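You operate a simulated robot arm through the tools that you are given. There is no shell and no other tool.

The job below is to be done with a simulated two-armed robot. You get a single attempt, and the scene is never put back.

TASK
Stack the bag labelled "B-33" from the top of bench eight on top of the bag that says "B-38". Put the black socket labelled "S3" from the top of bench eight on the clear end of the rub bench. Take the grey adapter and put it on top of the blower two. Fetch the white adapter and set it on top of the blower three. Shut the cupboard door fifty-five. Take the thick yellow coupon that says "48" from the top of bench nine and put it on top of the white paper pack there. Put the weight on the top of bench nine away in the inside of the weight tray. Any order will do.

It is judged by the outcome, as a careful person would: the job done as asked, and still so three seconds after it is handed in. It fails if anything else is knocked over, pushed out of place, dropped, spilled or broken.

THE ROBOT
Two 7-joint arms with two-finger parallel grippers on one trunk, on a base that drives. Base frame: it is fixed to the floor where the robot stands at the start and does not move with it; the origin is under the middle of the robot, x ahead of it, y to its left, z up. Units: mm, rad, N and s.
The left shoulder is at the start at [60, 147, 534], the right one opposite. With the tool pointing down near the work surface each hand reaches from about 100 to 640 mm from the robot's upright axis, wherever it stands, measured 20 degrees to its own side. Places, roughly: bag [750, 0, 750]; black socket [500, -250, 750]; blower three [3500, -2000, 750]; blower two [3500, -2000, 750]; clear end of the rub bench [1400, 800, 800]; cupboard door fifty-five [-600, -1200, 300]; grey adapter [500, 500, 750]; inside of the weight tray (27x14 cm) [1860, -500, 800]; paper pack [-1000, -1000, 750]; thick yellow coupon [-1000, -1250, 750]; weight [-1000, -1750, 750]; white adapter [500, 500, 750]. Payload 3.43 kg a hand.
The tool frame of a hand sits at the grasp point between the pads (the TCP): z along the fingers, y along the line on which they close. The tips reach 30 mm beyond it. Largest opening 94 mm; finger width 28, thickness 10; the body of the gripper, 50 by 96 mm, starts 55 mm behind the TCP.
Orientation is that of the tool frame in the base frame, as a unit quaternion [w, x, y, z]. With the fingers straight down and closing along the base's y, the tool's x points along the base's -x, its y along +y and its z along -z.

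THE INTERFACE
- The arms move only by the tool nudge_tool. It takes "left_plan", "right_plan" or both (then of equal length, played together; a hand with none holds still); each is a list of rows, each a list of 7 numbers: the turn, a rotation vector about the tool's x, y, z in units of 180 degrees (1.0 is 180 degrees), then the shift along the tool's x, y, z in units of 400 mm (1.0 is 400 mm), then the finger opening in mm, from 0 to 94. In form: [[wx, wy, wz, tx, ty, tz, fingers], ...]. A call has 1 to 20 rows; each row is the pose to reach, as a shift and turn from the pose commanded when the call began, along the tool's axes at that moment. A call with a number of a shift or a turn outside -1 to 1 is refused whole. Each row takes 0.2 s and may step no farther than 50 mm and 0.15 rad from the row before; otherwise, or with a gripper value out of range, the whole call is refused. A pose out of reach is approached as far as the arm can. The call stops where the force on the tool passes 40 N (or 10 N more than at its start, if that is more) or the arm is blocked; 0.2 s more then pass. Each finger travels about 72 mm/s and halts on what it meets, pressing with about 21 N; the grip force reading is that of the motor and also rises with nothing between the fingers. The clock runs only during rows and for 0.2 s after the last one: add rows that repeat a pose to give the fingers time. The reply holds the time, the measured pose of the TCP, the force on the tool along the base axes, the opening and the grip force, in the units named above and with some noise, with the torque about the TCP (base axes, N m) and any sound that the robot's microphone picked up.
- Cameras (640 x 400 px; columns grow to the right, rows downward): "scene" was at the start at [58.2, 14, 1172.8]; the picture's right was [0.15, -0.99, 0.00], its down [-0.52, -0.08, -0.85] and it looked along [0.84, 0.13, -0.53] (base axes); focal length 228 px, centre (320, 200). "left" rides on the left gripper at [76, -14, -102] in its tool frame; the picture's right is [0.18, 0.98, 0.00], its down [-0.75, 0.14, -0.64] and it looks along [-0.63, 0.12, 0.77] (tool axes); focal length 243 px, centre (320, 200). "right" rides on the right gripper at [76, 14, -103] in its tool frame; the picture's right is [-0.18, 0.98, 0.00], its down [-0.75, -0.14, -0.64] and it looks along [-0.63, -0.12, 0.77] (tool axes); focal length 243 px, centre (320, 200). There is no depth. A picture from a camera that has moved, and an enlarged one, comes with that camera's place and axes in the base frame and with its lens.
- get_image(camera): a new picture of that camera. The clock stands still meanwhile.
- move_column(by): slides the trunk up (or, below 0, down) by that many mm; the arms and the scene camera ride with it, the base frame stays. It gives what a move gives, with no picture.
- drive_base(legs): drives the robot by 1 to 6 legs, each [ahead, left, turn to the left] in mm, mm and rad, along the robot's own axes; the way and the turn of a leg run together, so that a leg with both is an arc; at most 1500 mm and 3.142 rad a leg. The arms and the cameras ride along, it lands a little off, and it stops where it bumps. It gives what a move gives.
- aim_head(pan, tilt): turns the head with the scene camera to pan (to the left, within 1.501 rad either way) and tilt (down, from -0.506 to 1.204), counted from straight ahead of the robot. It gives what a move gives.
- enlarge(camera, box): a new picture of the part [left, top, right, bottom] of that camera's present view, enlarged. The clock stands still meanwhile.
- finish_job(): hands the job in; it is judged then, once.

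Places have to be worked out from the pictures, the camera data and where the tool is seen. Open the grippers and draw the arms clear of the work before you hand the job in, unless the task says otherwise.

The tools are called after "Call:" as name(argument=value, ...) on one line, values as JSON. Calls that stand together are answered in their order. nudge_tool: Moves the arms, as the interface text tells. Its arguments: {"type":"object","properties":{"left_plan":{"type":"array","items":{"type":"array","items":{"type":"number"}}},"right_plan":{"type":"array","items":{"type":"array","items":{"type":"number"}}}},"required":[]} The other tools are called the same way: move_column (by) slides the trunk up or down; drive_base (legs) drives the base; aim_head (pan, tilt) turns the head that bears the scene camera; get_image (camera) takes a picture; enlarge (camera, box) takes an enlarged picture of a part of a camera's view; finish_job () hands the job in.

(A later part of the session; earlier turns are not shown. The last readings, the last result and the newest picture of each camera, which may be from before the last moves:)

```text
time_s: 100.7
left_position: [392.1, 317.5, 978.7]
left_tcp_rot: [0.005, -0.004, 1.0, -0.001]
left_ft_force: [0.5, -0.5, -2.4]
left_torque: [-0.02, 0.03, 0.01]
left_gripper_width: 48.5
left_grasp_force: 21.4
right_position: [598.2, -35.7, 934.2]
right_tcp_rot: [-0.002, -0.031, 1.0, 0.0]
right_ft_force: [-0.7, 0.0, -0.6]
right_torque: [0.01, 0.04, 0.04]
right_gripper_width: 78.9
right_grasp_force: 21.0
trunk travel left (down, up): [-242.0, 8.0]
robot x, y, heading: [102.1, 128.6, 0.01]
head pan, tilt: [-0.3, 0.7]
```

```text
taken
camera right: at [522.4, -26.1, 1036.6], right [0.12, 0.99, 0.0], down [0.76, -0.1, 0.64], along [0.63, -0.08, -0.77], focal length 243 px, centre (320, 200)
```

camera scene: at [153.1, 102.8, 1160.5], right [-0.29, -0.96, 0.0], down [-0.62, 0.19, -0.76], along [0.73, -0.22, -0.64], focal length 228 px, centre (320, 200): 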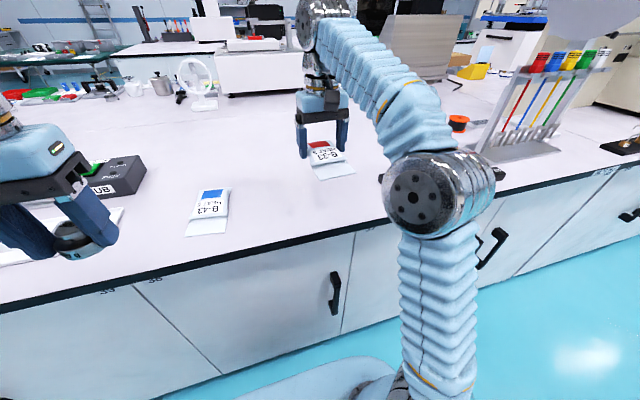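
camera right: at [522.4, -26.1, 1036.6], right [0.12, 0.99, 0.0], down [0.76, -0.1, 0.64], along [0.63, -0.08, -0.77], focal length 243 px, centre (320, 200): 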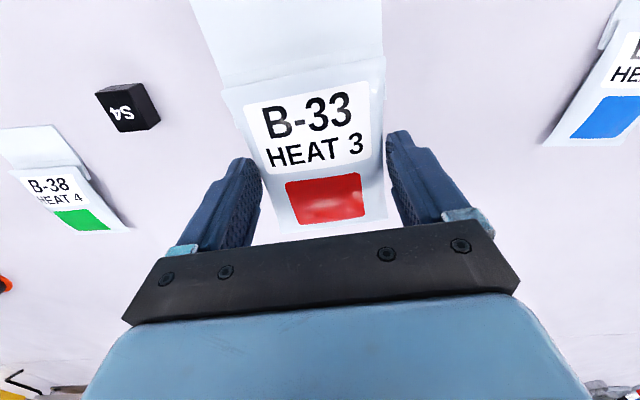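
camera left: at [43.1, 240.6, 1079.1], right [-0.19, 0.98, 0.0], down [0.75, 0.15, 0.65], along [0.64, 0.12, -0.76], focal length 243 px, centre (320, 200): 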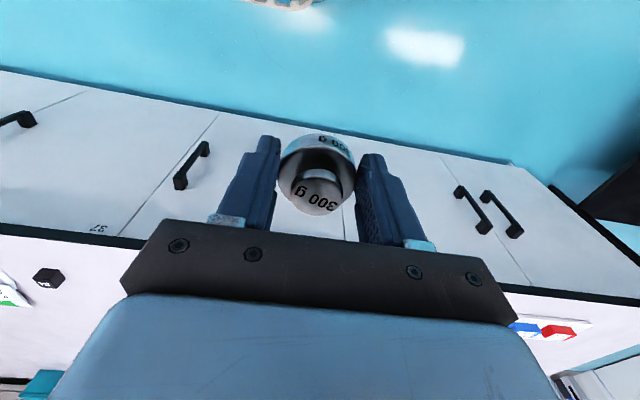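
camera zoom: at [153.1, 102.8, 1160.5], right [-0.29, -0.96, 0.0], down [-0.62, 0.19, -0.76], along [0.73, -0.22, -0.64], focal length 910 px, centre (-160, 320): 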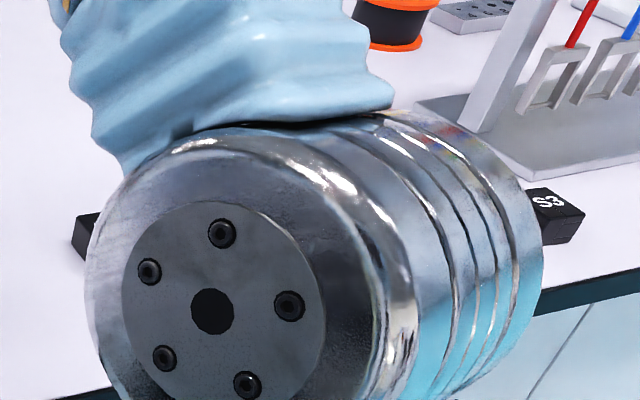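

B-38 lies around (680,-362). Slide the base right 320 mm so the held bag is over it, and look.

Call:
drive_base(legs=[[0, -280, -0.01]])

Call:
get_image(camera="right")

Call:
get_image(camera="scene")

```text
time_s: 102.7
left_position: [395.4, 37.2, 977.5]
left_tcp_rot: [0.004, -0.001, 1.0, 0.001]
left_ft_force: [0.3, 0.2, -3.3]
left_torque: [-0.05, -0.01, 0.03]
left_gripper_width: 48.5
left_grasp_force: 20.6
right_position: [597.4, -317.7, 933.3]
right_tcp_rot: [-0.001, -0.027, 1.0, 0.001]
right_ft_force: [0.2, 0.7, -0.7]
right_torque: [-0.01, 0.02, 0.0]
right_gripper_width: 79.2
right_grasp_force: 21.1
trunk travel left (down, up): [-242.0, 8.0]
robot x, y, heading: [100.5, -150.0, 0.004]
head pan, tilt: [-0.3, 0.7]
```

```text
taken
camera right: at [522.8, -307.7, 1036.7], right [0.13, 0.99, 0.0], down [0.76, -0.1, 0.64], along [0.63, -0.08, -0.77], focal length 243 px, centre (320, 200)
```

right: 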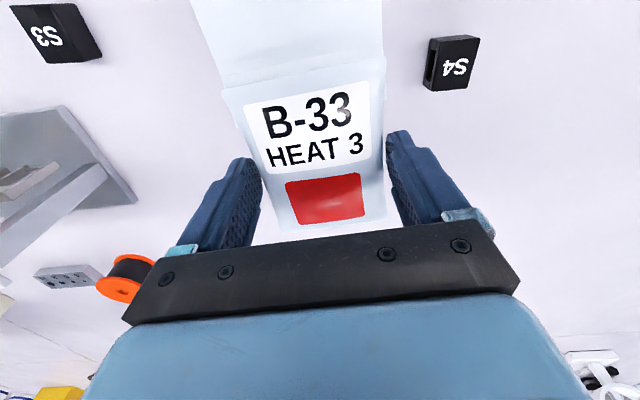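

```text
taken
camera scene: at [154.1, -176.2, 1160.5], right [-0.29, -0.96, 0.0], down [-0.62, 0.19, -0.76], along [0.73, -0.23, -0.64], focal length 228 px, centre (320, 200)
```

scene: 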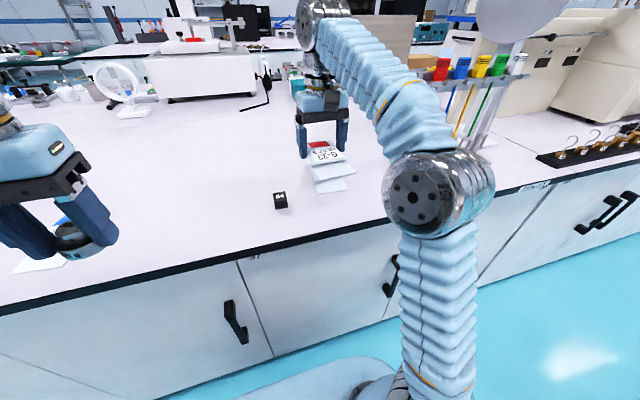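

B-38 is hidden beneath the held bag; I'll step left 130 mm for an unobstructed view.

Call:
drive_base(legs=[[0, 140, 0]])

Call:
aim_head(pan=-0.6, tilt=0.7)

Call:
get_image(camera="right")

Call:
get_image(camera="scene")

```text
time_s: 104.0
left_position: [395.1, 177.6, 978.3]
left_tcp_rot: [0.004, -0.001, 1.0, 0.0]
left_ft_force: [-0.4, -1.3, -2.6]
left_torque: [-0.01, 0.08, 0.01]
left_gripper_width: 48.6
left_grasp_force: 21.3
right_position: [598.9, -178.9, 934.3]
right_tcp_rot: [-0.002, -0.026, 1.0, 0.001]
right_ft_force: [0.2, -0.2, -0.6]
right_torque: [0.02, -0.01, -0.02]
right_gripper_width: 78.9
right_grasp_force: 21.1
trunk travel left (down, up): [-242.0, 8.0]
robot x, y, heading: [102.6, -12.6, 0.002]
head pan, tilt: [-0.3, 0.7]
```

```text
time_s: 104.8
left_position: [395.3, 176.7, 978.8]
left_tcp_rot: [0.005, -0.002, 1.0, 0.0]
left_ft_force: [-1.5, 0.9, -3.1]
left_torque: [-0.01, 0.04, 0.0]
left_gripper_width: 48.7
left_grasp_force: 21.2
right_position: [598.1, -177.9, 933.7]
right_tcp_rot: [-0.002, -0.027, 1.0, 0.0]
right_ft_force: [0.7, 0.9, -0.7]
right_torque: [-0.02, 0.02, 0.03]
right_gripper_width: 79.1
right_grasp_force: 20.7
trunk travel left (down, up): [-242.0, 8.0]
robot x, y, heading: [105.7, -11.8, 0.001]
head pan, tilt: [-0.6, 0.7]
```

```text
taken
camera right: at [522.7, -167.4, 1036.7], right [0.13, 0.99, 0.0], down [0.76, -0.1, 0.64], along [0.63, -0.08, -0.77], focal length 243 px, centre (320, 200)
```

right: 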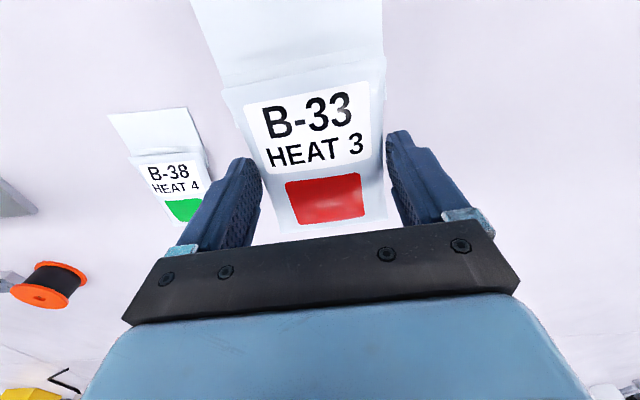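

```text
taken
camera scene: at [142.9, -59.2, 1160.5], right [-0.56, -0.83, 0.0], down [-0.53, 0.36, -0.76], along [0.63, -0.43, -0.64], focal length 228 px, centre (320, 200)
```

scene: 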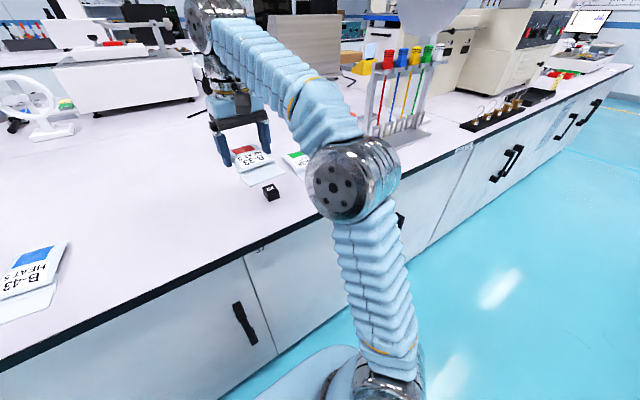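

B-38's pillow centre estimates to (684,-354), rotated about -5°. Drive right 175 mm, yaw the bag to match, and hover above.

Call:
drive_base(legs=[[0, -177, 0]])

Call:
nudge_tool(right_plan=[[0, 0, 0.013, -0.06, 0, 0.03, 50], [0, 0, 0.026, -0.12, 0, 0.06, 50], [0, 0, 0.038, -0.18, 0, 0.1, 50], [0, 0, 0.038, -0.19, 0, 0.125, 50]])

Call:
aim_head(pan=-0.2, tilt=0.7)

Call:
get_image(camera="right")

Call:
get_image(camera="scene")

```text
time_s: 106.3
left_position: [394.7, -3.4, 978.7]
left_tcp_rot: [0.005, -0.004, 1.0, 0.0]
left_ft_force: [0.6, 0.1, -3.5]
left_torque: [-0.01, 0.03, 0.04]
left_gripper_width: 48.7
left_grasp_force: 21.3
right_position: [600.9, -358.3, 933.0]
right_tcp_rot: [-0.003, -0.029, 1.0, -0.001]
right_ft_force: [1.2, -0.2, -0.3]
right_torque: [-0.02, -0.01, 0.01]
right_gripper_width: 79.3
right_grasp_force: 21.4
trunk travel left (down, up): [-242.0, 8.0]
robot x, y, heading: [102.8, -195.5, 0.002]
head pan, tilt: [-0.6, 0.7]
```

```text
time_s: 107.3
left_position: [395.4, -4.7, 978.2]
left_tcp_rot: [0.005, -0.004, 1.0, 0.0]
left_ft_force: [0.6, -0.6, -4.0]
left_torque: [-0.01, 0.03, 0.01]
left_gripper_width: 48.4
left_grasp_force: 20.7
right_position: [676.1, -354.9, 884.6]
right_tcp_rot: [-0.001, 0.031, 1.0, 0.0]
right_ft_force: [0.1, -0.3, -0.1]
right_torque: [0.03, 0.02, -0.03]
right_gripper_width: 79.1
right_grasp_force: 21.2
trunk travel left (down, up): [-242.0, 8.0]
robot x, y, heading: [102.8, -195.3, 0.005]
head pan, tilt: [-0.6, 0.7]
```

```text
time_s: 108.2
left_position: [394.7, -4.9, 977.0]
left_tcp_rot: [0.004, -0.003, 1.0, 0.001]
left_ft_force: [-0.3, 0.6, -2.5]
left_torque: [0.01, 0.03, -0.03]
left_gripper_width: 48.3
left_grasp_force: 21.2
right_position: [676.3, -355.1, 884.7]
right_tcp_rot: [-0.001, 0.03, 1.0, 0.001]
right_ft_force: [-0.3, -0.3, -0.2]
right_torque: [0.02, -0.01, 0.01]
right_gripper_width: 79.0
right_grasp_force: 21.6
trunk travel left (down, up): [-242.0, 8.0]
robot x, y, heading: [109.4, -197.4, 0.009]
head pan, tilt: [-0.201, 0.7]
```

```text
taken
camera right: at [601.8, -335.3, 986.7], right [0.24, 0.97, 0.0], down [0.75, -0.19, 0.64], along [0.62, -0.16, -0.77], focal length 243 px, centre (320, 200)
```

right: 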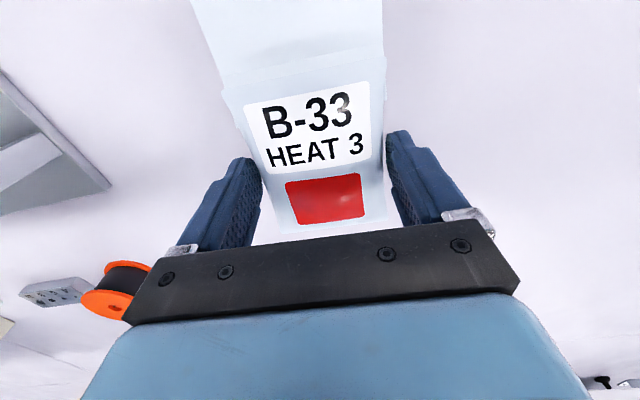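

```text
taken
camera scene: at [156.9, -211.3, 1160.5], right [-0.19, -0.98, 0.0], down [-0.63, 0.12, -0.76], along [0.75, -0.15, -0.64], focal length 228 px, centre (320, 200)
```

scene: 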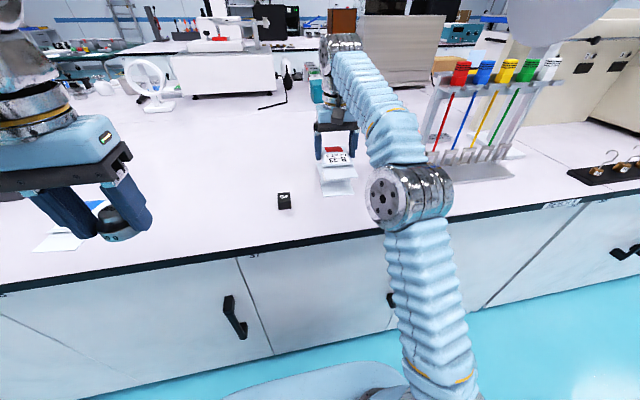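

Zoom on the hover position to compare the two bags.

Call:
enlarge(camera="scene", box=[290, 110, 390, 210])

```text
4.00 times, centred on (340, 160) of scene
camera zoom: at [156.9, -211.3, 1160.5], right [-0.19, -0.98, 0.0], down [-0.63, 0.12, -0.76], along [0.75, -0.15, -0.64], focal length 910 px, centre (240, 360)
```

zoom: 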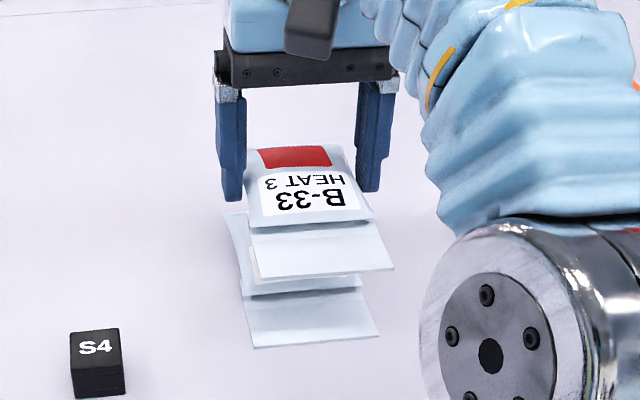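

B-33 hangs aligned with B-38 (offset only ~5 mm). Lower it carefully.

Call:
nudge_tool(right_plan=[[0, 0, 0, -0.015, 0.003, 0.03, 50], [0, 0, 0, -0.015, 0.003, 0.05, 50], [0, 0, 0, -0.015, 0.003, 0.06, 50]])

Call:
nudge_tool(right_plan=[[0, 0, 0, 0, 0, 0.005, 50], [0, 0, 0, 0, 0, 0.01, 50]])

Call:
enlarge(camera="scene", box=[290, 110, 390, 210])

```text
time_s: 109.0
left_position: [393.4, -5.0, 977.5]
left_tcp_rot: [0.004, -0.003, 1.0, -0.001]
left_ft_force: [0.3, 0.1, -3.8]
left_torque: [0.0, 0.04, 0.0]
left_gripper_width: 48.2
left_grasp_force: 20.8
right_position: [681.6, -353.1, 861.1]
right_tcp_rot: [-0.002, 0.029, 1.0, 0.001]
right_ft_force: [-0.5, 0.3, -0.3]
right_torque: [-0.03, -0.02, -0.01]
right_gripper_width: 79.2
right_grasp_force: 20.6
trunk travel left (down, up): [-242.0, 8.0]
robot x, y, heading: [102.1, -200.1, 0.005]
head pan, tilt: [-0.201, 0.7]
```

```text
time_s: 109.6
left_position: [394.9, -3.4, 977.0]
left_tcp_rot: [0.005, -0.003, 1.0, 0.001]
left_ft_force: [-0.4, 0.4, -2.8]
left_torque: [-0.01, 0.01, -0.01]
left_gripper_width: 48.7
left_grasp_force: 21.2
right_position: [680.9, -353.5, 856.8]
right_tcp_rot: [-0.002, 0.03, 1.0, 0.0]
right_ft_force: [0.9, -0.3, -0.8]
right_torque: [-0.03, -0.01, 0.0]
right_gripper_width: 79.2
right_grasp_force: 20.4
trunk travel left (down, up): [-242.0, 8.0]
robot x, y, heading: [103.3, -198.7, 0.011]
head pan, tilt: [-0.201, 0.7]
```

```text
4.00 times, centred on (340, 160) of scene
camera zoom: at [156.9, -211.2, 1160.5], right [-0.19, -0.98, 0.0], down [-0.63, 0.12, -0.76], along [0.75, -0.15, -0.64], focal length 910 px, centre (240, 360)
```

zoom: 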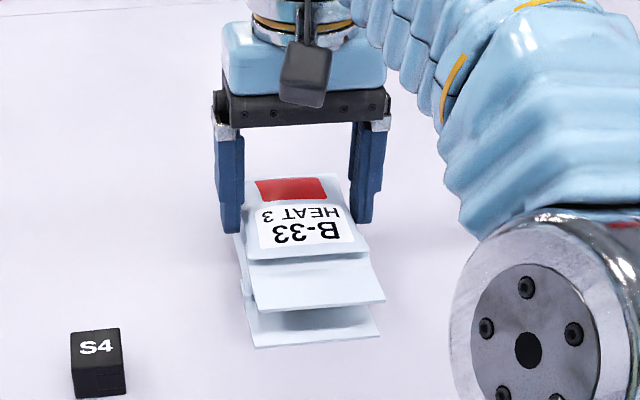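

Still a small gap. Continue in small steps watching force.

Call:
nudge_tool(right_plan=[[0, 0, 0, 0, 0, 0.008, 50], [0, 0, 0, 0, 0, 0.015, 50]])

Call:
nudge_tool(right_plan=[[0, 0, 0, 0, 0, 0.006, 50], [0, 0, 0, 0, 0, 0.012, 50]])

Call:
enlarge(camera="scene", box=[290, 110, 390, 210])

```text
time_s: 110.2
left_position: [394.4, -4.2, 979.3]
left_tcp_rot: [0.005, -0.004, 1.0, 0.001]
left_ft_force: [1.3, -0.1, -3.2]
left_torque: [0.0, 0.06, -0.05]
left_gripper_width: 48.5
left_grasp_force: 20.7
right_position: [681.0, -353.7, 853.2]
right_tcp_rot: [0.0, 0.031, 1.0, 0.0]
right_ft_force: [0.3, -0.3, 16.9]
right_torque: [-0.03, -0.05, 0.06]
right_gripper_width: 79.0
right_grasp_force: 21.4
trunk travel left (down, up): [-242.0, 8.0]
robot x, y, heading: [103.0, -194.2, 0.009]
head pan, tilt: [-0.201, 0.7]
```

```text
time_s: 110.7
left_position: [394.3, -3.9, 978.0]
left_tcp_rot: [0.004, -0.003, 1.0, 0.0]
left_ft_force: [-0.4, 0.6, -2.7]
left_torque: [-0.01, 0.01, 0.01]
left_gripper_width: 48.5
left_grasp_force: 21.4
right_position: [681.3, -353.4, 851.4]
right_tcp_rot: [0.004, 0.031, 1.0, 0.002]
right_ft_force: [-2.0, 1.4, 16.0]
right_torque: [0.35, 0.31, 0.1]
right_gripper_width: 79.1
right_grasp_force: 21.1
trunk travel left (down, up): [-242.0, 8.0]
robot x, y, heading: [105.1, -196.3, 0.006]
head pan, tilt: [-0.201, 0.7]
stopped in row 2 (right hand): the force on the tool passed its limit at 43 N (the readings are from after the stop); the commanded pose is now the measured one
```

```text
4.00 times, centred on (340, 160) of scene
camera zoom: at [155.6, -210.9, 1160.3], right [-0.19, -0.98, 0.0], down [-0.63, 0.12, -0.77], along [0.75, -0.15, -0.64], focal length 910 px, centre (240, 360)
```

zoom: 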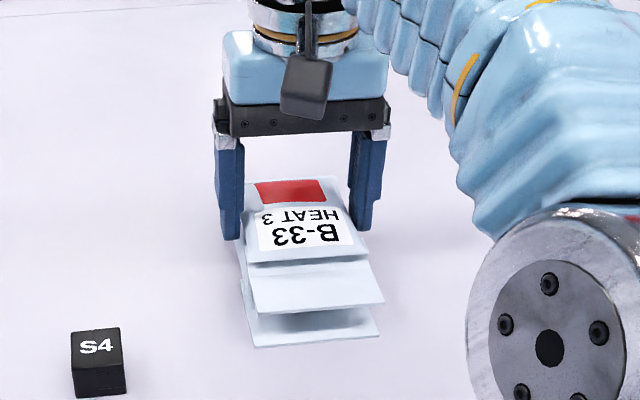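

B-33 rests on B-38. Ease up 1 mm, open gently and rise, then retract.

Call:
nudge_tool(right_plan=[[0, 0, 0, 0, 0, -0.004, 76], [0, 0, 0, 0, 0, -0.004, 82], [0, 0, 0, 0, 0, -0.004, 88], [0, 0, 0, 0, 0, -0.004, 94], [0, 0, 0, 0, 0, -0.004, 94], [0, 0, 0, 0, 0, -0.05, 94], [0, 0, 0, 0, 0, -0.1, 94], [0, 0, 0, 0.08, 0, -0.16, 94], [0, 0, 0, 0.18, 0, -0.26, 94], [0, 0, 0, 0.28, 0, -0.3, 94]])

Call:
enlarge(camera="scene", box=[290, 110, 390, 210])

Call:
get_image(camera="right")

```text
refused: row 9 steps farther than a row can; nothing moved
```

```text
4.00 times, centred on (340, 160) of scene
camera zoom: at [155.6, -210.9, 1160.3], right [-0.19, -0.98, 0.0], down [-0.63, 0.12, -0.77], along [0.75, -0.15, -0.64], focal length 910 px, centre (240, 360)
```

zoom: 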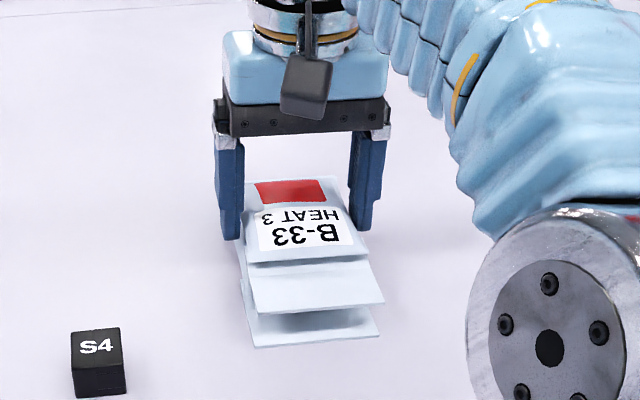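

```text
taken
camera right: at [605.4, -334.7, 953.1], right [0.24, 0.97, 0.01], down [0.74, -0.19, 0.65], along [0.63, -0.15, -0.76], focal length 243 px, centre (320, 200)
```

right: 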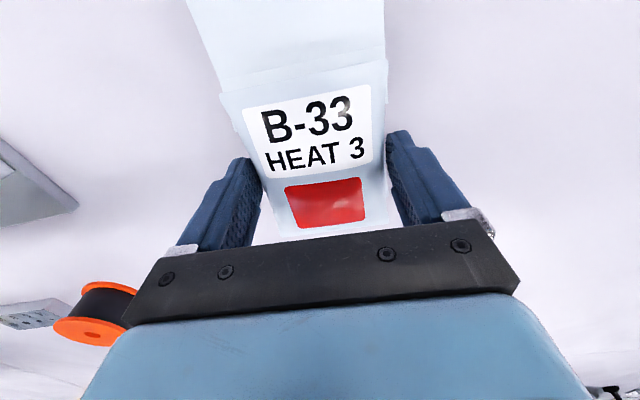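

A row step was too large; resend with smaller steps.

Call:
nudge_tool(right_plan=[[0, 0, 0, 0, 0, -0.004, 76], [0, 0, 0, 0, 0, -0.004, 82], [0, 0, 0, 0, 0, -0.004, 88], [0, 0, 0, 0, 0, -0.004, 94], [0, 0, 0, 0, 0, -0.004, 94], [0, 0, 0, 0, 0, -0.05, 94], [0, 0, 0, 0, 0, -0.1, 94], [0, 0, 0, 0.06, 0, -0.16, 94], [0, 0, 0, 0.14, 0, -0.22, 94], [0, 0, 0, 0.22, 0, -0.28, 94], [0, 0, 0, 0.3, 0, -0.3, 94]])

Call:
enlarge(camera="scene", box=[290, 110, 390, 210])

Call:
get_image(camera="right")

```text
time_s: 113.1
left_position: [394.9, -4.0, 978.0]
left_tcp_rot: [0.004, -0.004, 1.0, 0.0]
left_ft_force: [0.7, 0.3, -2.6]
left_torque: [0.0, 0.09, 0.03]
left_gripper_width: 48.1
left_grasp_force: 21.3
right_position: [560.9, -346.4, 971.2]
right_tcp_rot: [0.003, 0.03, 1.0, 0.001]
right_ft_force: [1.3, 0.6, -0.2]
right_torque: [-0.02, 0.04, 0.01]
right_gripper_width: 93.7
right_grasp_force: 0.1
right hand out of reach, approached as far as the arm can: row 10
trunk travel left (down, up): [-242.0, 8.0]
robot x, y, heading: [102.9, -194.4, 0.004]
head pan, tilt: [-0.201, 0.7]
```

```text
4.00 times, centred on (340, 160) of scene
camera zoom: at [157.7, -210.9, 1160.4], right [-0.19, -0.98, 0.0], down [-0.63, 0.12, -0.76], along [0.75, -0.15, -0.64], focal length 910 px, centre (240, 360)
```

zoom: 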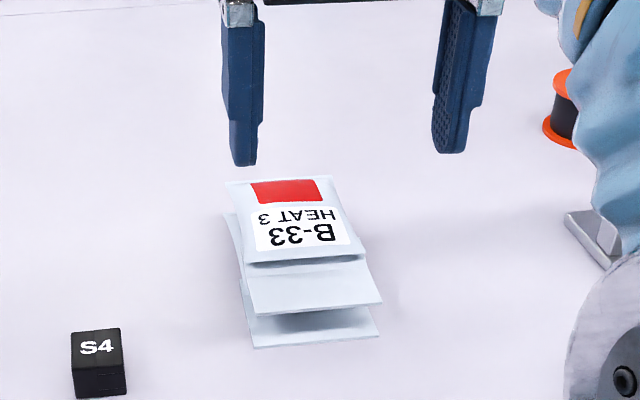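

```text
taken
camera right: at [486.9, -326.7, 1072.8], right [0.24, 0.97, 0.0], down [0.74, -0.19, 0.64], along [0.63, -0.15, -0.76], focal length 243 px, centre (320, 200)
```

right: 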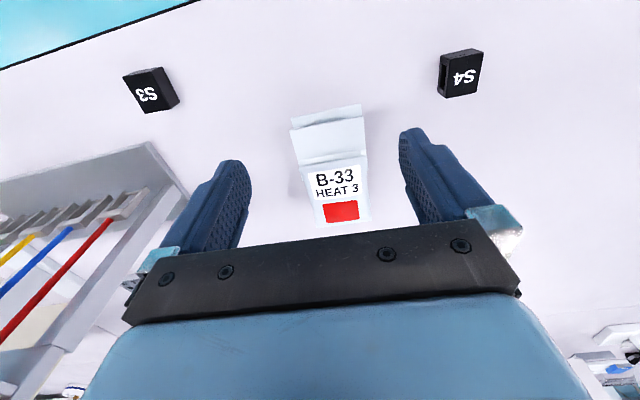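

B-33 sits neatly on B-38. Next S3 at about (517,-504): slide right 150 mm and retract the hand a bit.

Call:
drive_base(legs=[[-40, -155, 0]])

Call:
get_image(camera="right")

Call:
get_image(camera="scene")

```text
time_s: 114.5
left_position: [356.7, -155.9, 977.6]
left_tcp_rot: [0.004, -0.003, 1.0, 0.0]
left_ft_force: [0.1, -0.2, -3.2]
left_torque: [0.0, 0.03, 0.03]
left_gripper_width: 48.5
left_grasp_force: 21.1
right_position: [523.3, -496.8, 970.8]
right_tcp_rot: [0.002, 0.032, 0.999, 0.002]
right_ft_force: [0.5, 0.8, 0.5]
right_torque: [-0.01, -0.02, -0.01]
right_gripper_width: 94.0
right_grasp_force: 0.0
trunk travel left (down, up): [-242.0, 8.0]
robot x, y, heading: [65.7, -347.1, -0.001]
head pan, tilt: [-0.201, 0.7]
```

```text
taken
camera right: at [447.9, -478.1, 1073.0], right [0.25, 0.97, 0.0], down [0.74, -0.19, 0.65], along [0.63, -0.16, -0.76], focal length 243 px, centre (320, 200)
```

right: 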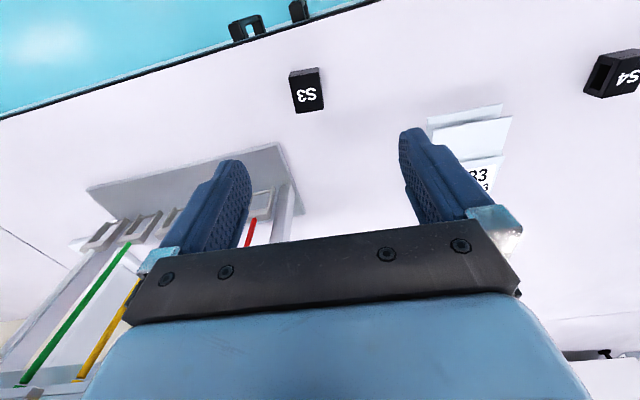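

```text
taken
camera scene: at [118.4, -361.6, 1160.5], right [-0.19, -0.98, 0.0], down [-0.63, 0.12, -0.76], along [0.75, -0.15, -0.64], focal length 228 px, centre (320, 200)
```

scene: 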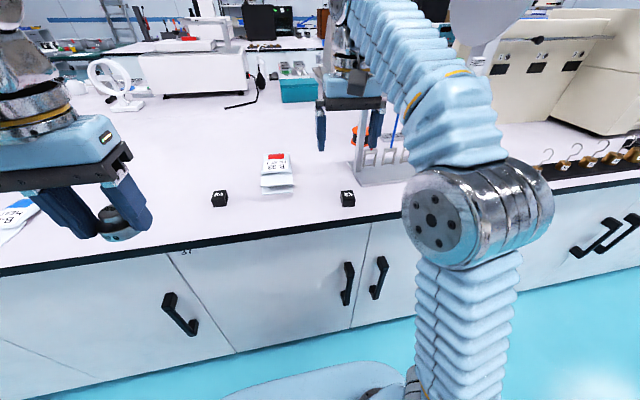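

Enlarge S3 in both views to get its pose.

Call:
enlarge(camera="right", box=[260, 50, 360, 130])

Call:
enlarge(camera="scene", box=[310, 160, 390, 220])

```text
5.00 times, centred on (310, 90) of right
camera zoom: at [447.9, -478.1, 1073.0], right [0.25, 0.97, 0.0], down [0.74, -0.19, 0.65], along [0.63, -0.16, -0.76], focal length 1213 px, centre (370, 750)
```

zoom: 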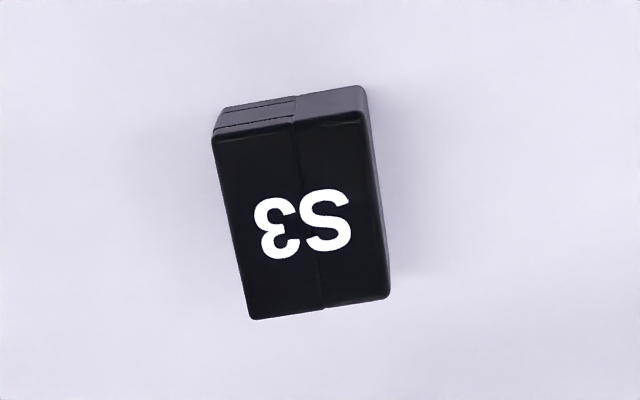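

```text
6.67 times, centred on (350, 190) of scene
camera zoom: at [118.4, -361.6, 1160.5], right [-0.19, -0.98, 0.0], down [-0.63, 0.12, -0.76], along [0.75, -0.15, -0.64], focal length 1517 px, centre (120, 267)
```

zoom: 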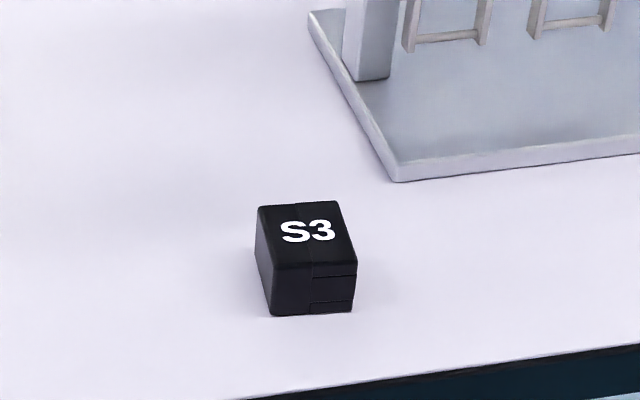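

S3's top face is about 29×35 mm, centre (519,-509), yaw ≈ -6°, height ≈22. Align and descend.

Call:
nudge_tool(right_plan=[[0, 0, 0.007, 0.004, -0.016, 0.08, 94], [0, 0, 0.0145, 0.009, -0.032, 0.16, 94], [0, 0, 0.0145, 0.009, -0.032, 0.24, 94]])

Call:
get_image(camera="right")

```text
time_s: 115.3
left_position: [356.2, -155.5, 978.6]
left_tcp_rot: [0.004, -0.002, 1.0, 0.0]
left_ft_force: [-0.2, 0.2, -2.8]
left_torque: [0.01, 0.05, 0.02]
left_gripper_width: 48.3
left_grasp_force: 20.9
right_position: [521.3, -509.0, 875.6]
right_tcp_rot: [0.002, 0.054, 0.999, 0.001]
right_ft_force: [-0.5, -0.2, -0.9]
right_torque: [0.01, 0.0, -0.02]
right_gripper_width: 94.2
right_grasp_force: 0.0
trunk travel left (down, up): [-242.0, 8.0]
robot x, y, heading: [65.1, -348.2, 0.01]
head pan, tilt: [-0.201, 0.7]
```

```text
taken
camera right: at [446.6, -486.4, 977.8], right [0.29, 0.96, 0.01], down [0.73, -0.22, 0.65], along [0.62, -0.18, -0.76], focal length 243 px, centre (320, 200)
```

right: 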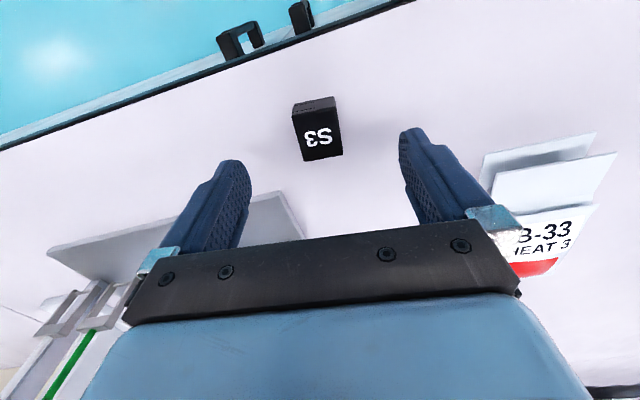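

Centred. Descend to z≈835 and close.

Call:
nudge_tool(right_plan=[[0, 0, 0, 0.005, 0, 0.05, 94], [0, 0, 0, 0.007, 0, 0.09, 94], [0, 0, 0, 0.007, 0, 0.1, 80], [0, 0, 0, 0.007, 0, 0.1, 60], [0, 0, 0, 0.007, 0, 0.1, 40], [0, 0, 0, 0.007, 0, 0.1, 25], [0, 0, 0, 0.007, 0, 0.1, 18], [0, 0, 0, 0.007, 0, 0.1, 18]])

Call:
get_image(camera="right")

```text
time_s: 117.1
left_position: [356.3, -156.0, 977.2]
left_tcp_rot: [0.005, -0.002, 1.0, 0.0]
left_ft_force: [-0.3, -0.9, -2.8]
left_torque: [-0.01, 0.01, 0.01]
left_gripper_width: 48.3
left_grasp_force: 20.7
right_position: [517.0, -508.8, 836.7]
right_tcp_rot: [0.003, 0.054, 0.999, 0.002]
right_ft_force: [0.1, 0.7, -0.7]
right_torque: [-0.02, -0.03, -0.02]
right_gripper_width: 29.1
right_grasp_force: 20.7
trunk travel left (down, up): [-242.0, 8.0]
robot x, y, heading: [65.8, -345.1, 0.009]
head pan, tilt: [-0.201, 0.7]
```

```text
taken
camera right: at [443.0, -486.8, 938.0], right [0.29, 0.96, 0.01], down [0.73, -0.22, 0.65], along [0.62, -0.18, -0.76], focal length 243 px, centre (320, 200)
```

right: 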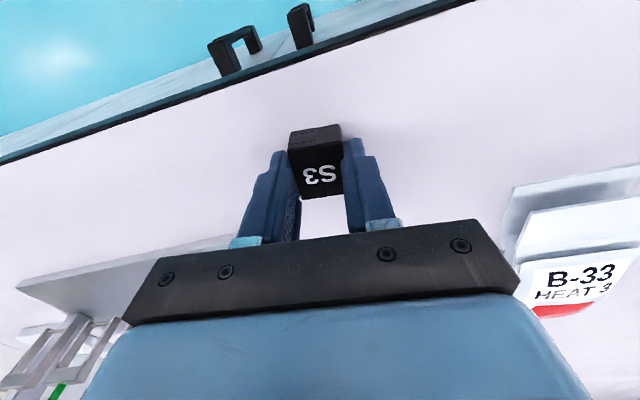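

S3 held at 29 mm. Lift, retract, and back into the aisle, then head left to view the rest of bench eight.

Call:
nudge_tool(right_plan=[[0, 0, 0, 0, 0, -0.1, 18], [0, 0, 0, 0, 0, -0.2, 18], [0, 0, 0, 0.05, 0, -0.3, 18], [0, 0, 0, 0.15, 0, -0.35, 18], [0, 0, 0, 0.25, 0, -0.35, 18], [0, 0, 0, 0.35, 0, -0.35, 18], [0, 0, 0, 0.4, 0, -0.35, 18]])

Call:
drive_base(legs=[[-280, 0, 0], [0, 900, 0]])

Call:
aim_head(pan=0.0, tilt=0.4)

Call:
get_image(camera="scene")

Call:
aim_head(pan=0.7, tilt=0.4)

Call:
get_image(camera="scene")

```text
time_s: 118.7
left_position: [356.5, -154.4, 978.2]
left_tcp_rot: [0.005, -0.002, 1.0, -0.001]
left_ft_force: [-0.7, -0.6, -3.1]
left_torque: [0.0, 0.01, -0.01]
left_gripper_width: 48.4
left_grasp_force: 21.0
right_position: [358.2, -490.9, 976.3]
right_tcp_rot: [0.003, 0.053, 0.999, 0.002]
right_ft_force: [-1.0, 0.1, -0.6]
right_torque: [-0.02, -0.01, -0.02]
right_gripper_width: 29.0
right_grasp_force: 21.0
trunk travel left (down, up): [-242.0, 8.0]
robot x, y, heading: [69.6, -345.7, 0.004]
head pan, tilt: [-0.201, 0.7]
```

```text
time_s: 125.1
left_position: [70.7, 764.1, 978.7]
left_tcp_rot: [0.004, -0.001, 1.0, 0.0]
left_ft_force: [0.3, -0.1, -3.3]
left_torque: [0.0, 0.02, 0.0]
left_gripper_width: 48.3
left_grasp_force: 20.6
right_position: [70.6, 428.9, 975.9]
right_tcp_rot: [0.002, 0.056, 0.998, 0.002]
right_ft_force: [0.3, -0.5, -0.1]
right_torque: [0.0, -0.04, -0.03]
right_gripper_width: 29.0
right_grasp_force: 20.5
trunk travel left (down, up): [-242.0, 8.0]
robot x, y, heading: [-219.1, 576.0, 0.006]
head pan, tilt: [-0.201, 0.7]
```

```text
time_s: 125.9
left_position: [70.6, 765.2, 978.3]
left_tcp_rot: [0.004, -0.001, 1.0, 0.001]
left_ft_force: [0.3, 0.0, -2.8]
left_torque: [-0.02, 0.05, 0.0]
left_gripper_width: 48.3
left_grasp_force: 21.2
right_position: [70.5, 428.4, 975.8]
right_tcp_rot: [0.003, 0.056, 0.998, 0.002]
right_ft_force: [0.5, -0.3, 0.7]
right_torque: [0.0, 0.01, 0.03]
right_gripper_width: 29.4
right_grasp_force: 20.7
trunk travel left (down, up): [-242.0, 8.0]
robot x, y, heading: [-223.5, 578.1, 0.004]
head pan, tilt: [0.0, 0.4]
```

```text
taken
camera scene: at [-159.2, 575.7, 1187.3], right [0.0, -1.0, 0.0], down [-0.39, 0.0, -0.92], along [0.92, 0.0, -0.39], focal length 228 px, centre (320, 200)
```

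scene: 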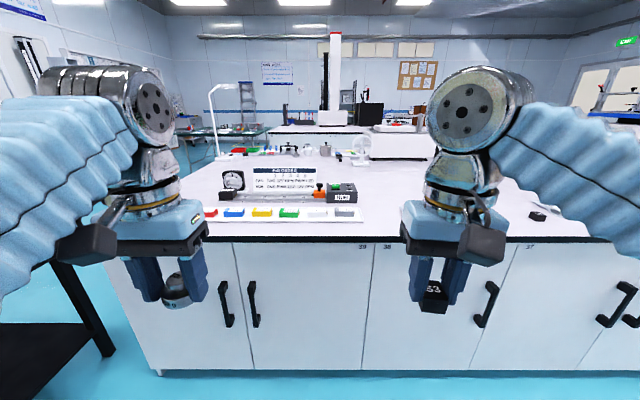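

```text
time_s: 127.0
left_position: [70.8, 766.1, 978.8]
left_tcp_rot: [0.005, -0.002, 1.0, 0.001]
left_ft_force: [0.2, 0.5, -3.3]
left_torque: [0.0, 0.03, 0.02]
left_gripper_width: 48.3
left_grasp_force: 20.6
right_position: [71.0, 428.5, 975.1]
right_tcp_rot: [0.003, 0.057, 0.998, 0.001]
right_ft_force: [-0.2, -1.1, -0.4]
right_torque: [0.01, -0.02, 0.01]
right_gripper_width: 28.9
right_grasp_force: 21.0
trunk travel left (down, up): [-242.0, 8.0]
robot x, y, heading: [-221.6, 578.3, 0.005]
head pan, tilt: [0.7, 0.4]
```

```text
taken
camera scene: at [-181.1, 635.3, 1187.4], right [0.65, -0.76, 0.0], down [-0.3, -0.25, -0.92], along [0.7, 0.59, -0.39], focal length 228 px, centre (320, 200)
```

scene: 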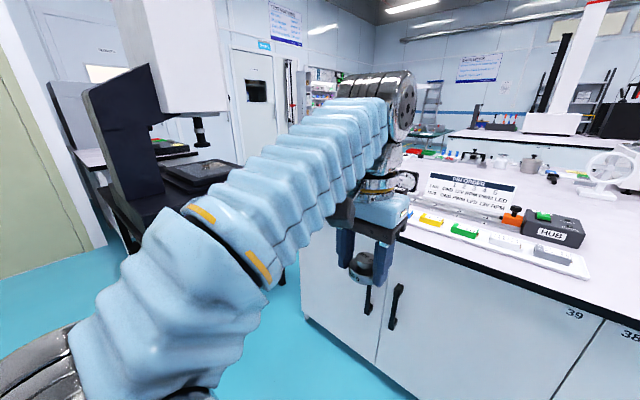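

The coloured boxes on the rail are the adapters. Zoom there.

Call:
enlarge(camera="scene", box=[370, 150, 610, 300])

Call:
aim_head(pan=0.0, tilt=0.3)

Call:
enlarge(camera="scene", box=[190, 150, 430, 300])

Call:
enlarge(camera="scene", box=[180, 60, 480, 200])

```text
2.67 times, centred on (490, 225) of scene
camera zoom: at [-181.1, 635.3, 1187.4], right [0.65, -0.76, 0.0], down [-0.3, -0.25, -0.92], along [0.7, 0.59, -0.39], focal length 607 px, centre (-133, 133)
```

zoom: 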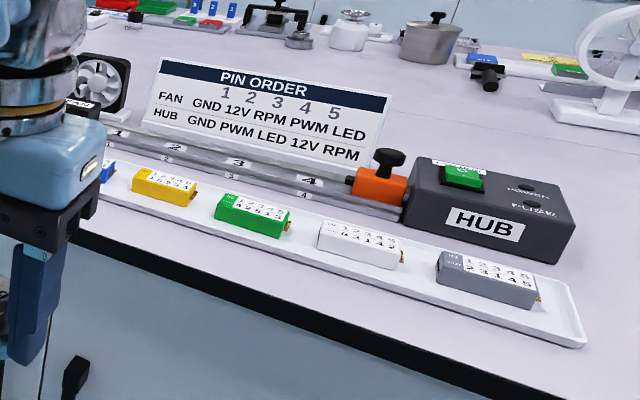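

```text
time_s: 128.0
left_position: [70.4, 765.0, 977.9]
left_tcp_rot: [0.004, -0.001, 1.0, 0.0]
left_ft_force: [0.6, 0.4, -2.6]
left_torque: [0.02, 0.01, 0.02]
left_gripper_width: 48.2
left_grasp_force: 21.0
right_position: [71.2, 429.2, 975.7]
right_tcp_rot: [0.003, 0.056, 0.998, 0.001]
right_ft_force: [0.1, 0.8, -1.0]
right_torque: [-0.01, 0.04, 0.01]
right_gripper_width: 29.1
right_grasp_force: 21.2
trunk travel left (down, up): [-242.0, 8.0]
robot x, y, heading: [-219.8, 576.3, 0.005]
head pan, tilt: [0.0, 0.3]
```

```text
2.67 times, centred on (310, 225) of scene
camera zoom: at [-158.5, 575.9, 1196.6], right [0.0, -1.0, 0.0], down [-0.3, 0.0, -0.96], along [0.96, 0.0, -0.3], focal length 607 px, centre (347, 133)
```

zoom: 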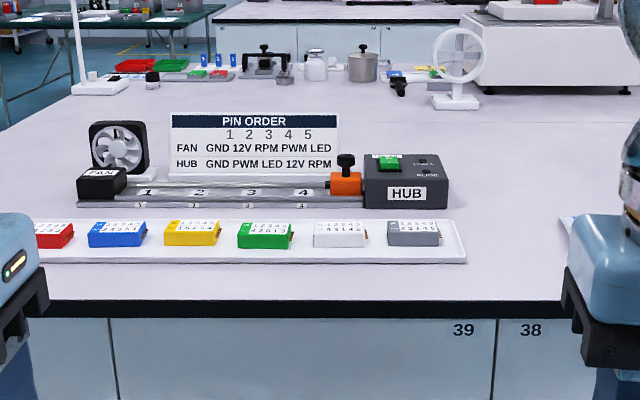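

```text
2.13 times, centred on (330, 130) of scene
camera zoom: at [-158.5, 575.9, 1196.6], right [0.0, -1.0, 0.0], down [-0.3, 0.0, -0.96], along [0.96, 0.0, -0.3], focal length 485 px, centre (299, 349)
```

zoom: 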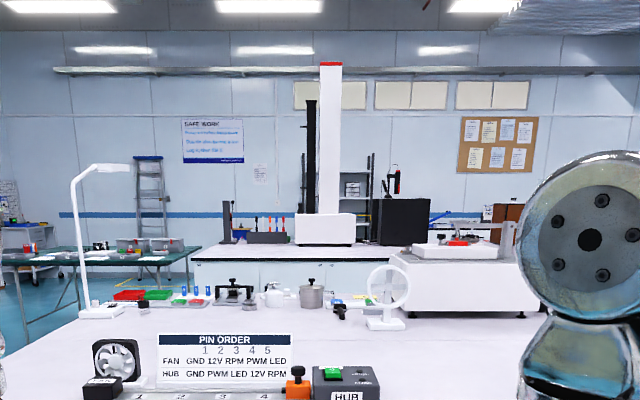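

Grey adapter ≈ (603,485), white ≈ (603,587). Now zoom into the far part of bench eight to find the rub bench and weight tray.

Call:
enlarge(camera="scene", box=[210, 170, 350, 215])

Call:
enlarge(camera="scene", box=[340, 150, 440, 215])

Call:
aim_head(pan=-0.6, tilt=0.25)

Call:
get_image(camera="scene")

```text
4.57 times, centred on (280, 192) of scene
camera zoom: at [-158.5, 575.9, 1196.6], right [0.0, -1.0, 0.0], down [-0.3, 0.0, -0.96], along [0.96, 0.0, -0.3], focal length 1040 px, centre (503, 234)
```

zoom: 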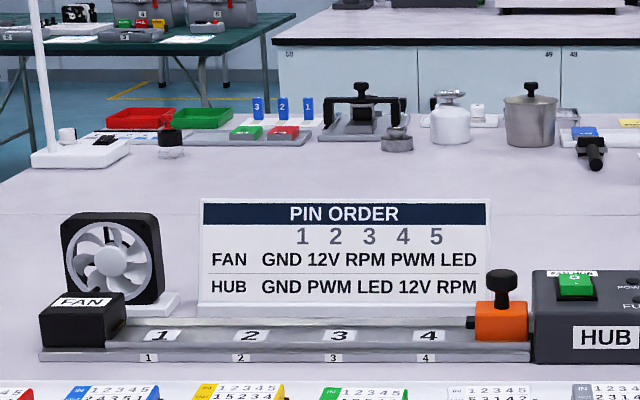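

```text
6.15 times, centred on (390, 182) of scene
camera zoom: at [-158.5, 575.9, 1196.6], right [0.0, -1.0, 0.0], down [-0.3, 0.0, -0.96], along [0.96, 0.0, -0.3], focal length 1400 px, centre (-111, 308)
```

zoom: 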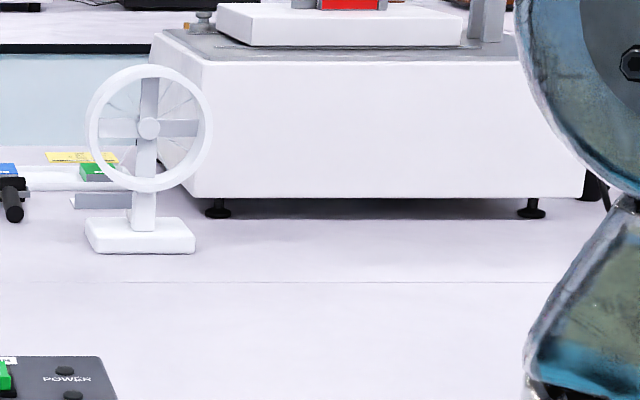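

```text
time_s: 129.0
left_position: [69.1, 764.7, 978.1]
left_tcp_rot: [0.005, -0.002, 1.0, 0.0]
left_ft_force: [0.4, 0.2, -3.1]
left_torque: [0.02, 0.02, 0.0]
left_gripper_width: 48.3
left_grasp_force: 21.3
right_position: [70.2, 428.1, 977.0]
right_tcp_rot: [0.003, 0.055, 0.998, 0.001]
right_ft_force: [-0.3, 0.8, -0.2]
right_torque: [-0.09, -0.01, -0.04]
right_gripper_width: 29.0
right_grasp_force: 20.7
trunk travel left (down, up): [-242.0, 8.0]
robot x, y, heading: [-220.9, 577.1, 0.007]
head pan, tilt: [-0.6, 0.25]
```

```text
taken
camera scene: at [-174.6, 523.0, 1201.3], right [-0.56, -0.83, 0.0], down [-0.2, 0.14, -0.97], along [0.8, -0.54, -0.25], focal length 228 px, centre (320, 200)
```

scene: 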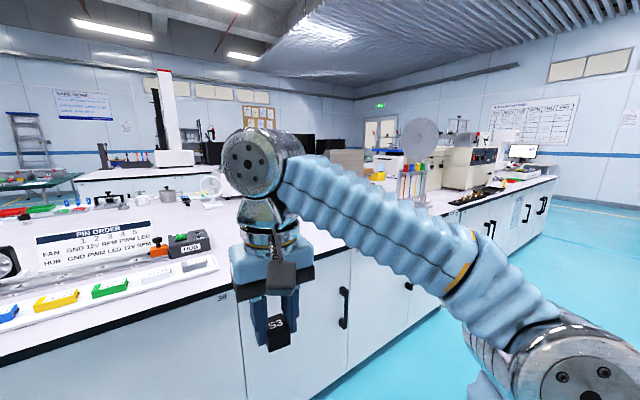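

Check whether there is a passage at bench eight's left end.

Call:
aim_head(pan=0.5, tilt=0.65)

Call:
get_image(camera="scene")

Call:
get_image(camera="left")

```text
time_s: 130.4
left_position: [70.8, 764.6, 977.7]
left_tcp_rot: [0.004, -0.001, 1.0, 0.0]
left_ft_force: [-0.6, -0.2, -2.8]
left_torque: [0.02, 0.04, -0.01]
left_gripper_width: 48.3
left_grasp_force: 20.8
right_position: [70.8, 429.3, 976.6]
right_tcp_rot: [0.002, 0.056, 0.998, 0.002]
right_ft_force: [-0.8, 0.8, -0.4]
right_torque: [0.03, -0.02, -0.01]
right_gripper_width: 29.1
right_grasp_force: 21.0
trunk travel left (down, up): [-242.0, 8.0]
robot x, y, heading: [-222.5, 573.3, 0.003]
head pan, tilt: [0.499, 0.649]
```

```text
taken
camera scene: at [-175.7, 617.2, 1164.9], right [0.48, -0.88, 0.0], down [-0.53, -0.29, -0.8], along [0.7, 0.38, -0.6], focal length 228 px, centre (320, 200)
```

scene: 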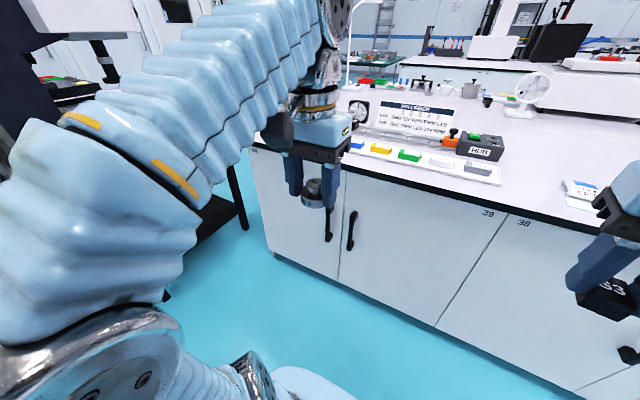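

```text
taken
camera left: at [-7.1, 750.1, 1079.1], right [-0.19, 0.98, 0.0], down [0.75, 0.14, 0.65], along [0.64, 0.12, -0.76], focal length 243 px, centre (320, 200)
```

left: 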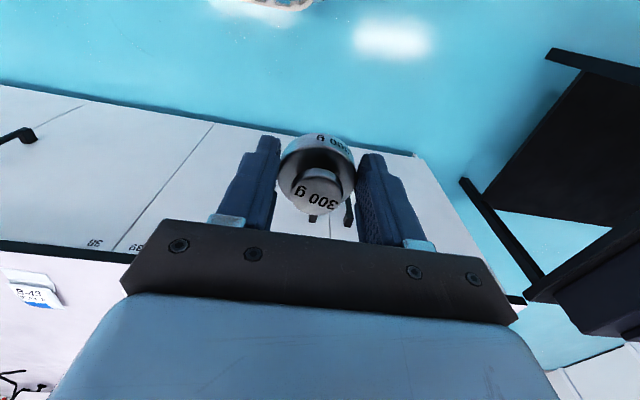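

The left end has too narrow a gap next to the machine table, so I'll go around the right end. Turn to face -y and drive down the aisle, looking ahead.

Call:
drive_base(legs=[[40, 0, 0], [0, 0, -1.575], [1500, 0, 0], [1200, 0, 0]])

Call:
aim_head(pan=0.0, tilt=0.35)

Call:
get_image(camera="scene")

Call:
aim_head(pan=1.0, tilt=0.3)

Call:
get_image(camera="scene")

```text
time_s: 147.7
left_position: [76.6, -2396.6, 978.0]
left_tcp_rot: [0.003, 0.697, 0.717, -0.003]
left_ft_force: [0.1, -0.6, -3.3]
left_torque: [0.02, 0.02, -0.02]
left_gripper_width: 48.3
left_grasp_force: 20.8
right_position: [-259.7, -2406.4, 975.1]
right_tcp_rot: [0.003, 0.736, 0.677, -0.001]
right_ft_force: [0.3, 0.9, 0.4]
right_torque: [-0.01, -0.03, 0.01]
right_gripper_width: 29.3
right_grasp_force: 20.6
trunk travel left (down, up): [-242.0, 8.0]
robot x, y, heading: [-120.5, -2111.5, -1.542]
head pan, tilt: [0.499, 0.649]
```

```text
time_s: 148.6
left_position: [77.1, -2396.6, 977.9]
left_tcp_rot: [0.004, 0.696, 0.718, -0.002]
left_ft_force: [0.0, -0.3, -2.0]
left_torque: [0.01, 0.01, -0.02]
left_gripper_width: 48.3
left_grasp_force: 21.4
right_position: [-260.5, -2406.3, 975.3]
right_tcp_rot: [0.004, 0.736, 0.677, 0.0]
right_ft_force: [-0.1, -0.3, -0.9]
right_torque: [-0.02, 0.0, 0.03]
right_gripper_width: 29.1
right_grasp_force: 21.3
trunk travel left (down, up): [-242.0, 8.0]
robot x, y, heading: [-120.6, -2108.7, -1.542]
head pan, tilt: [0.0, 0.351]
```

```text
taken
camera scene: at [-119.5, -2172.7, 1191.8], right [-1.0, -0.03, 0.0], down [-0.01, 0.34, -0.94], along [0.03, -0.94, -0.34], focal length 228 px, centre (320, 200)
```

scene: 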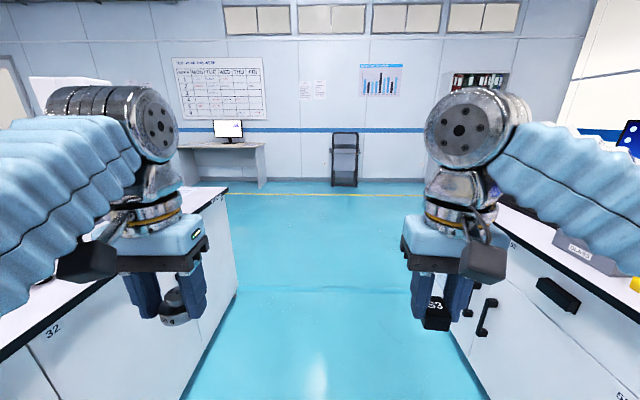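

```text
time_s: 149.9
left_position: [75.1, -2395.1, 978.3]
left_tcp_rot: [0.003, 0.697, 0.717, -0.002]
left_ft_force: [0.5, 0.2, -2.9]
left_torque: [0.06, -0.03, -0.02]
left_gripper_width: 48.1
left_grasp_force: 21.0
right_position: [-258.5, -2406.0, 975.4]
right_tcp_rot: [0.003, 0.736, 0.677, -0.001]
right_ft_force: [-0.3, -0.4, -0.1]
right_torque: [0.02, -0.01, -0.01]
right_gripper_width: 29.2
right_grasp_force: 21.6
trunk travel left (down, up): [-242.0, 8.0]
robot x, y, heading: [-121.4, -2112.4, -1.539]
head pan, tilt: [1.0, 0.3]
```

```text
taken
camera scene: at [-42.3, -2127.7, 1196.6], right [-0.52, -0.86, 0.0], down [-0.25, 0.15, -0.96], along [0.82, -0.49, -0.3], focal length 228 px, centre (320, 200)
```

scene: 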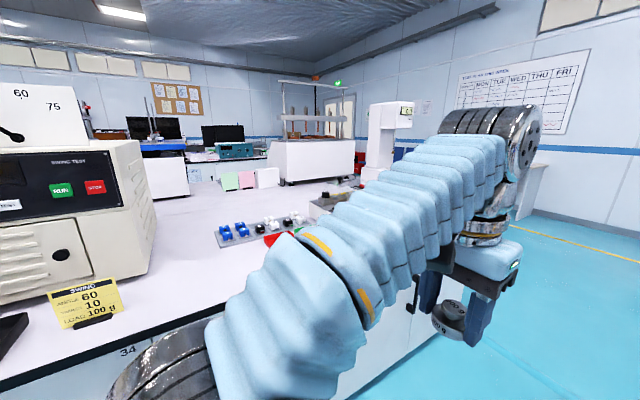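

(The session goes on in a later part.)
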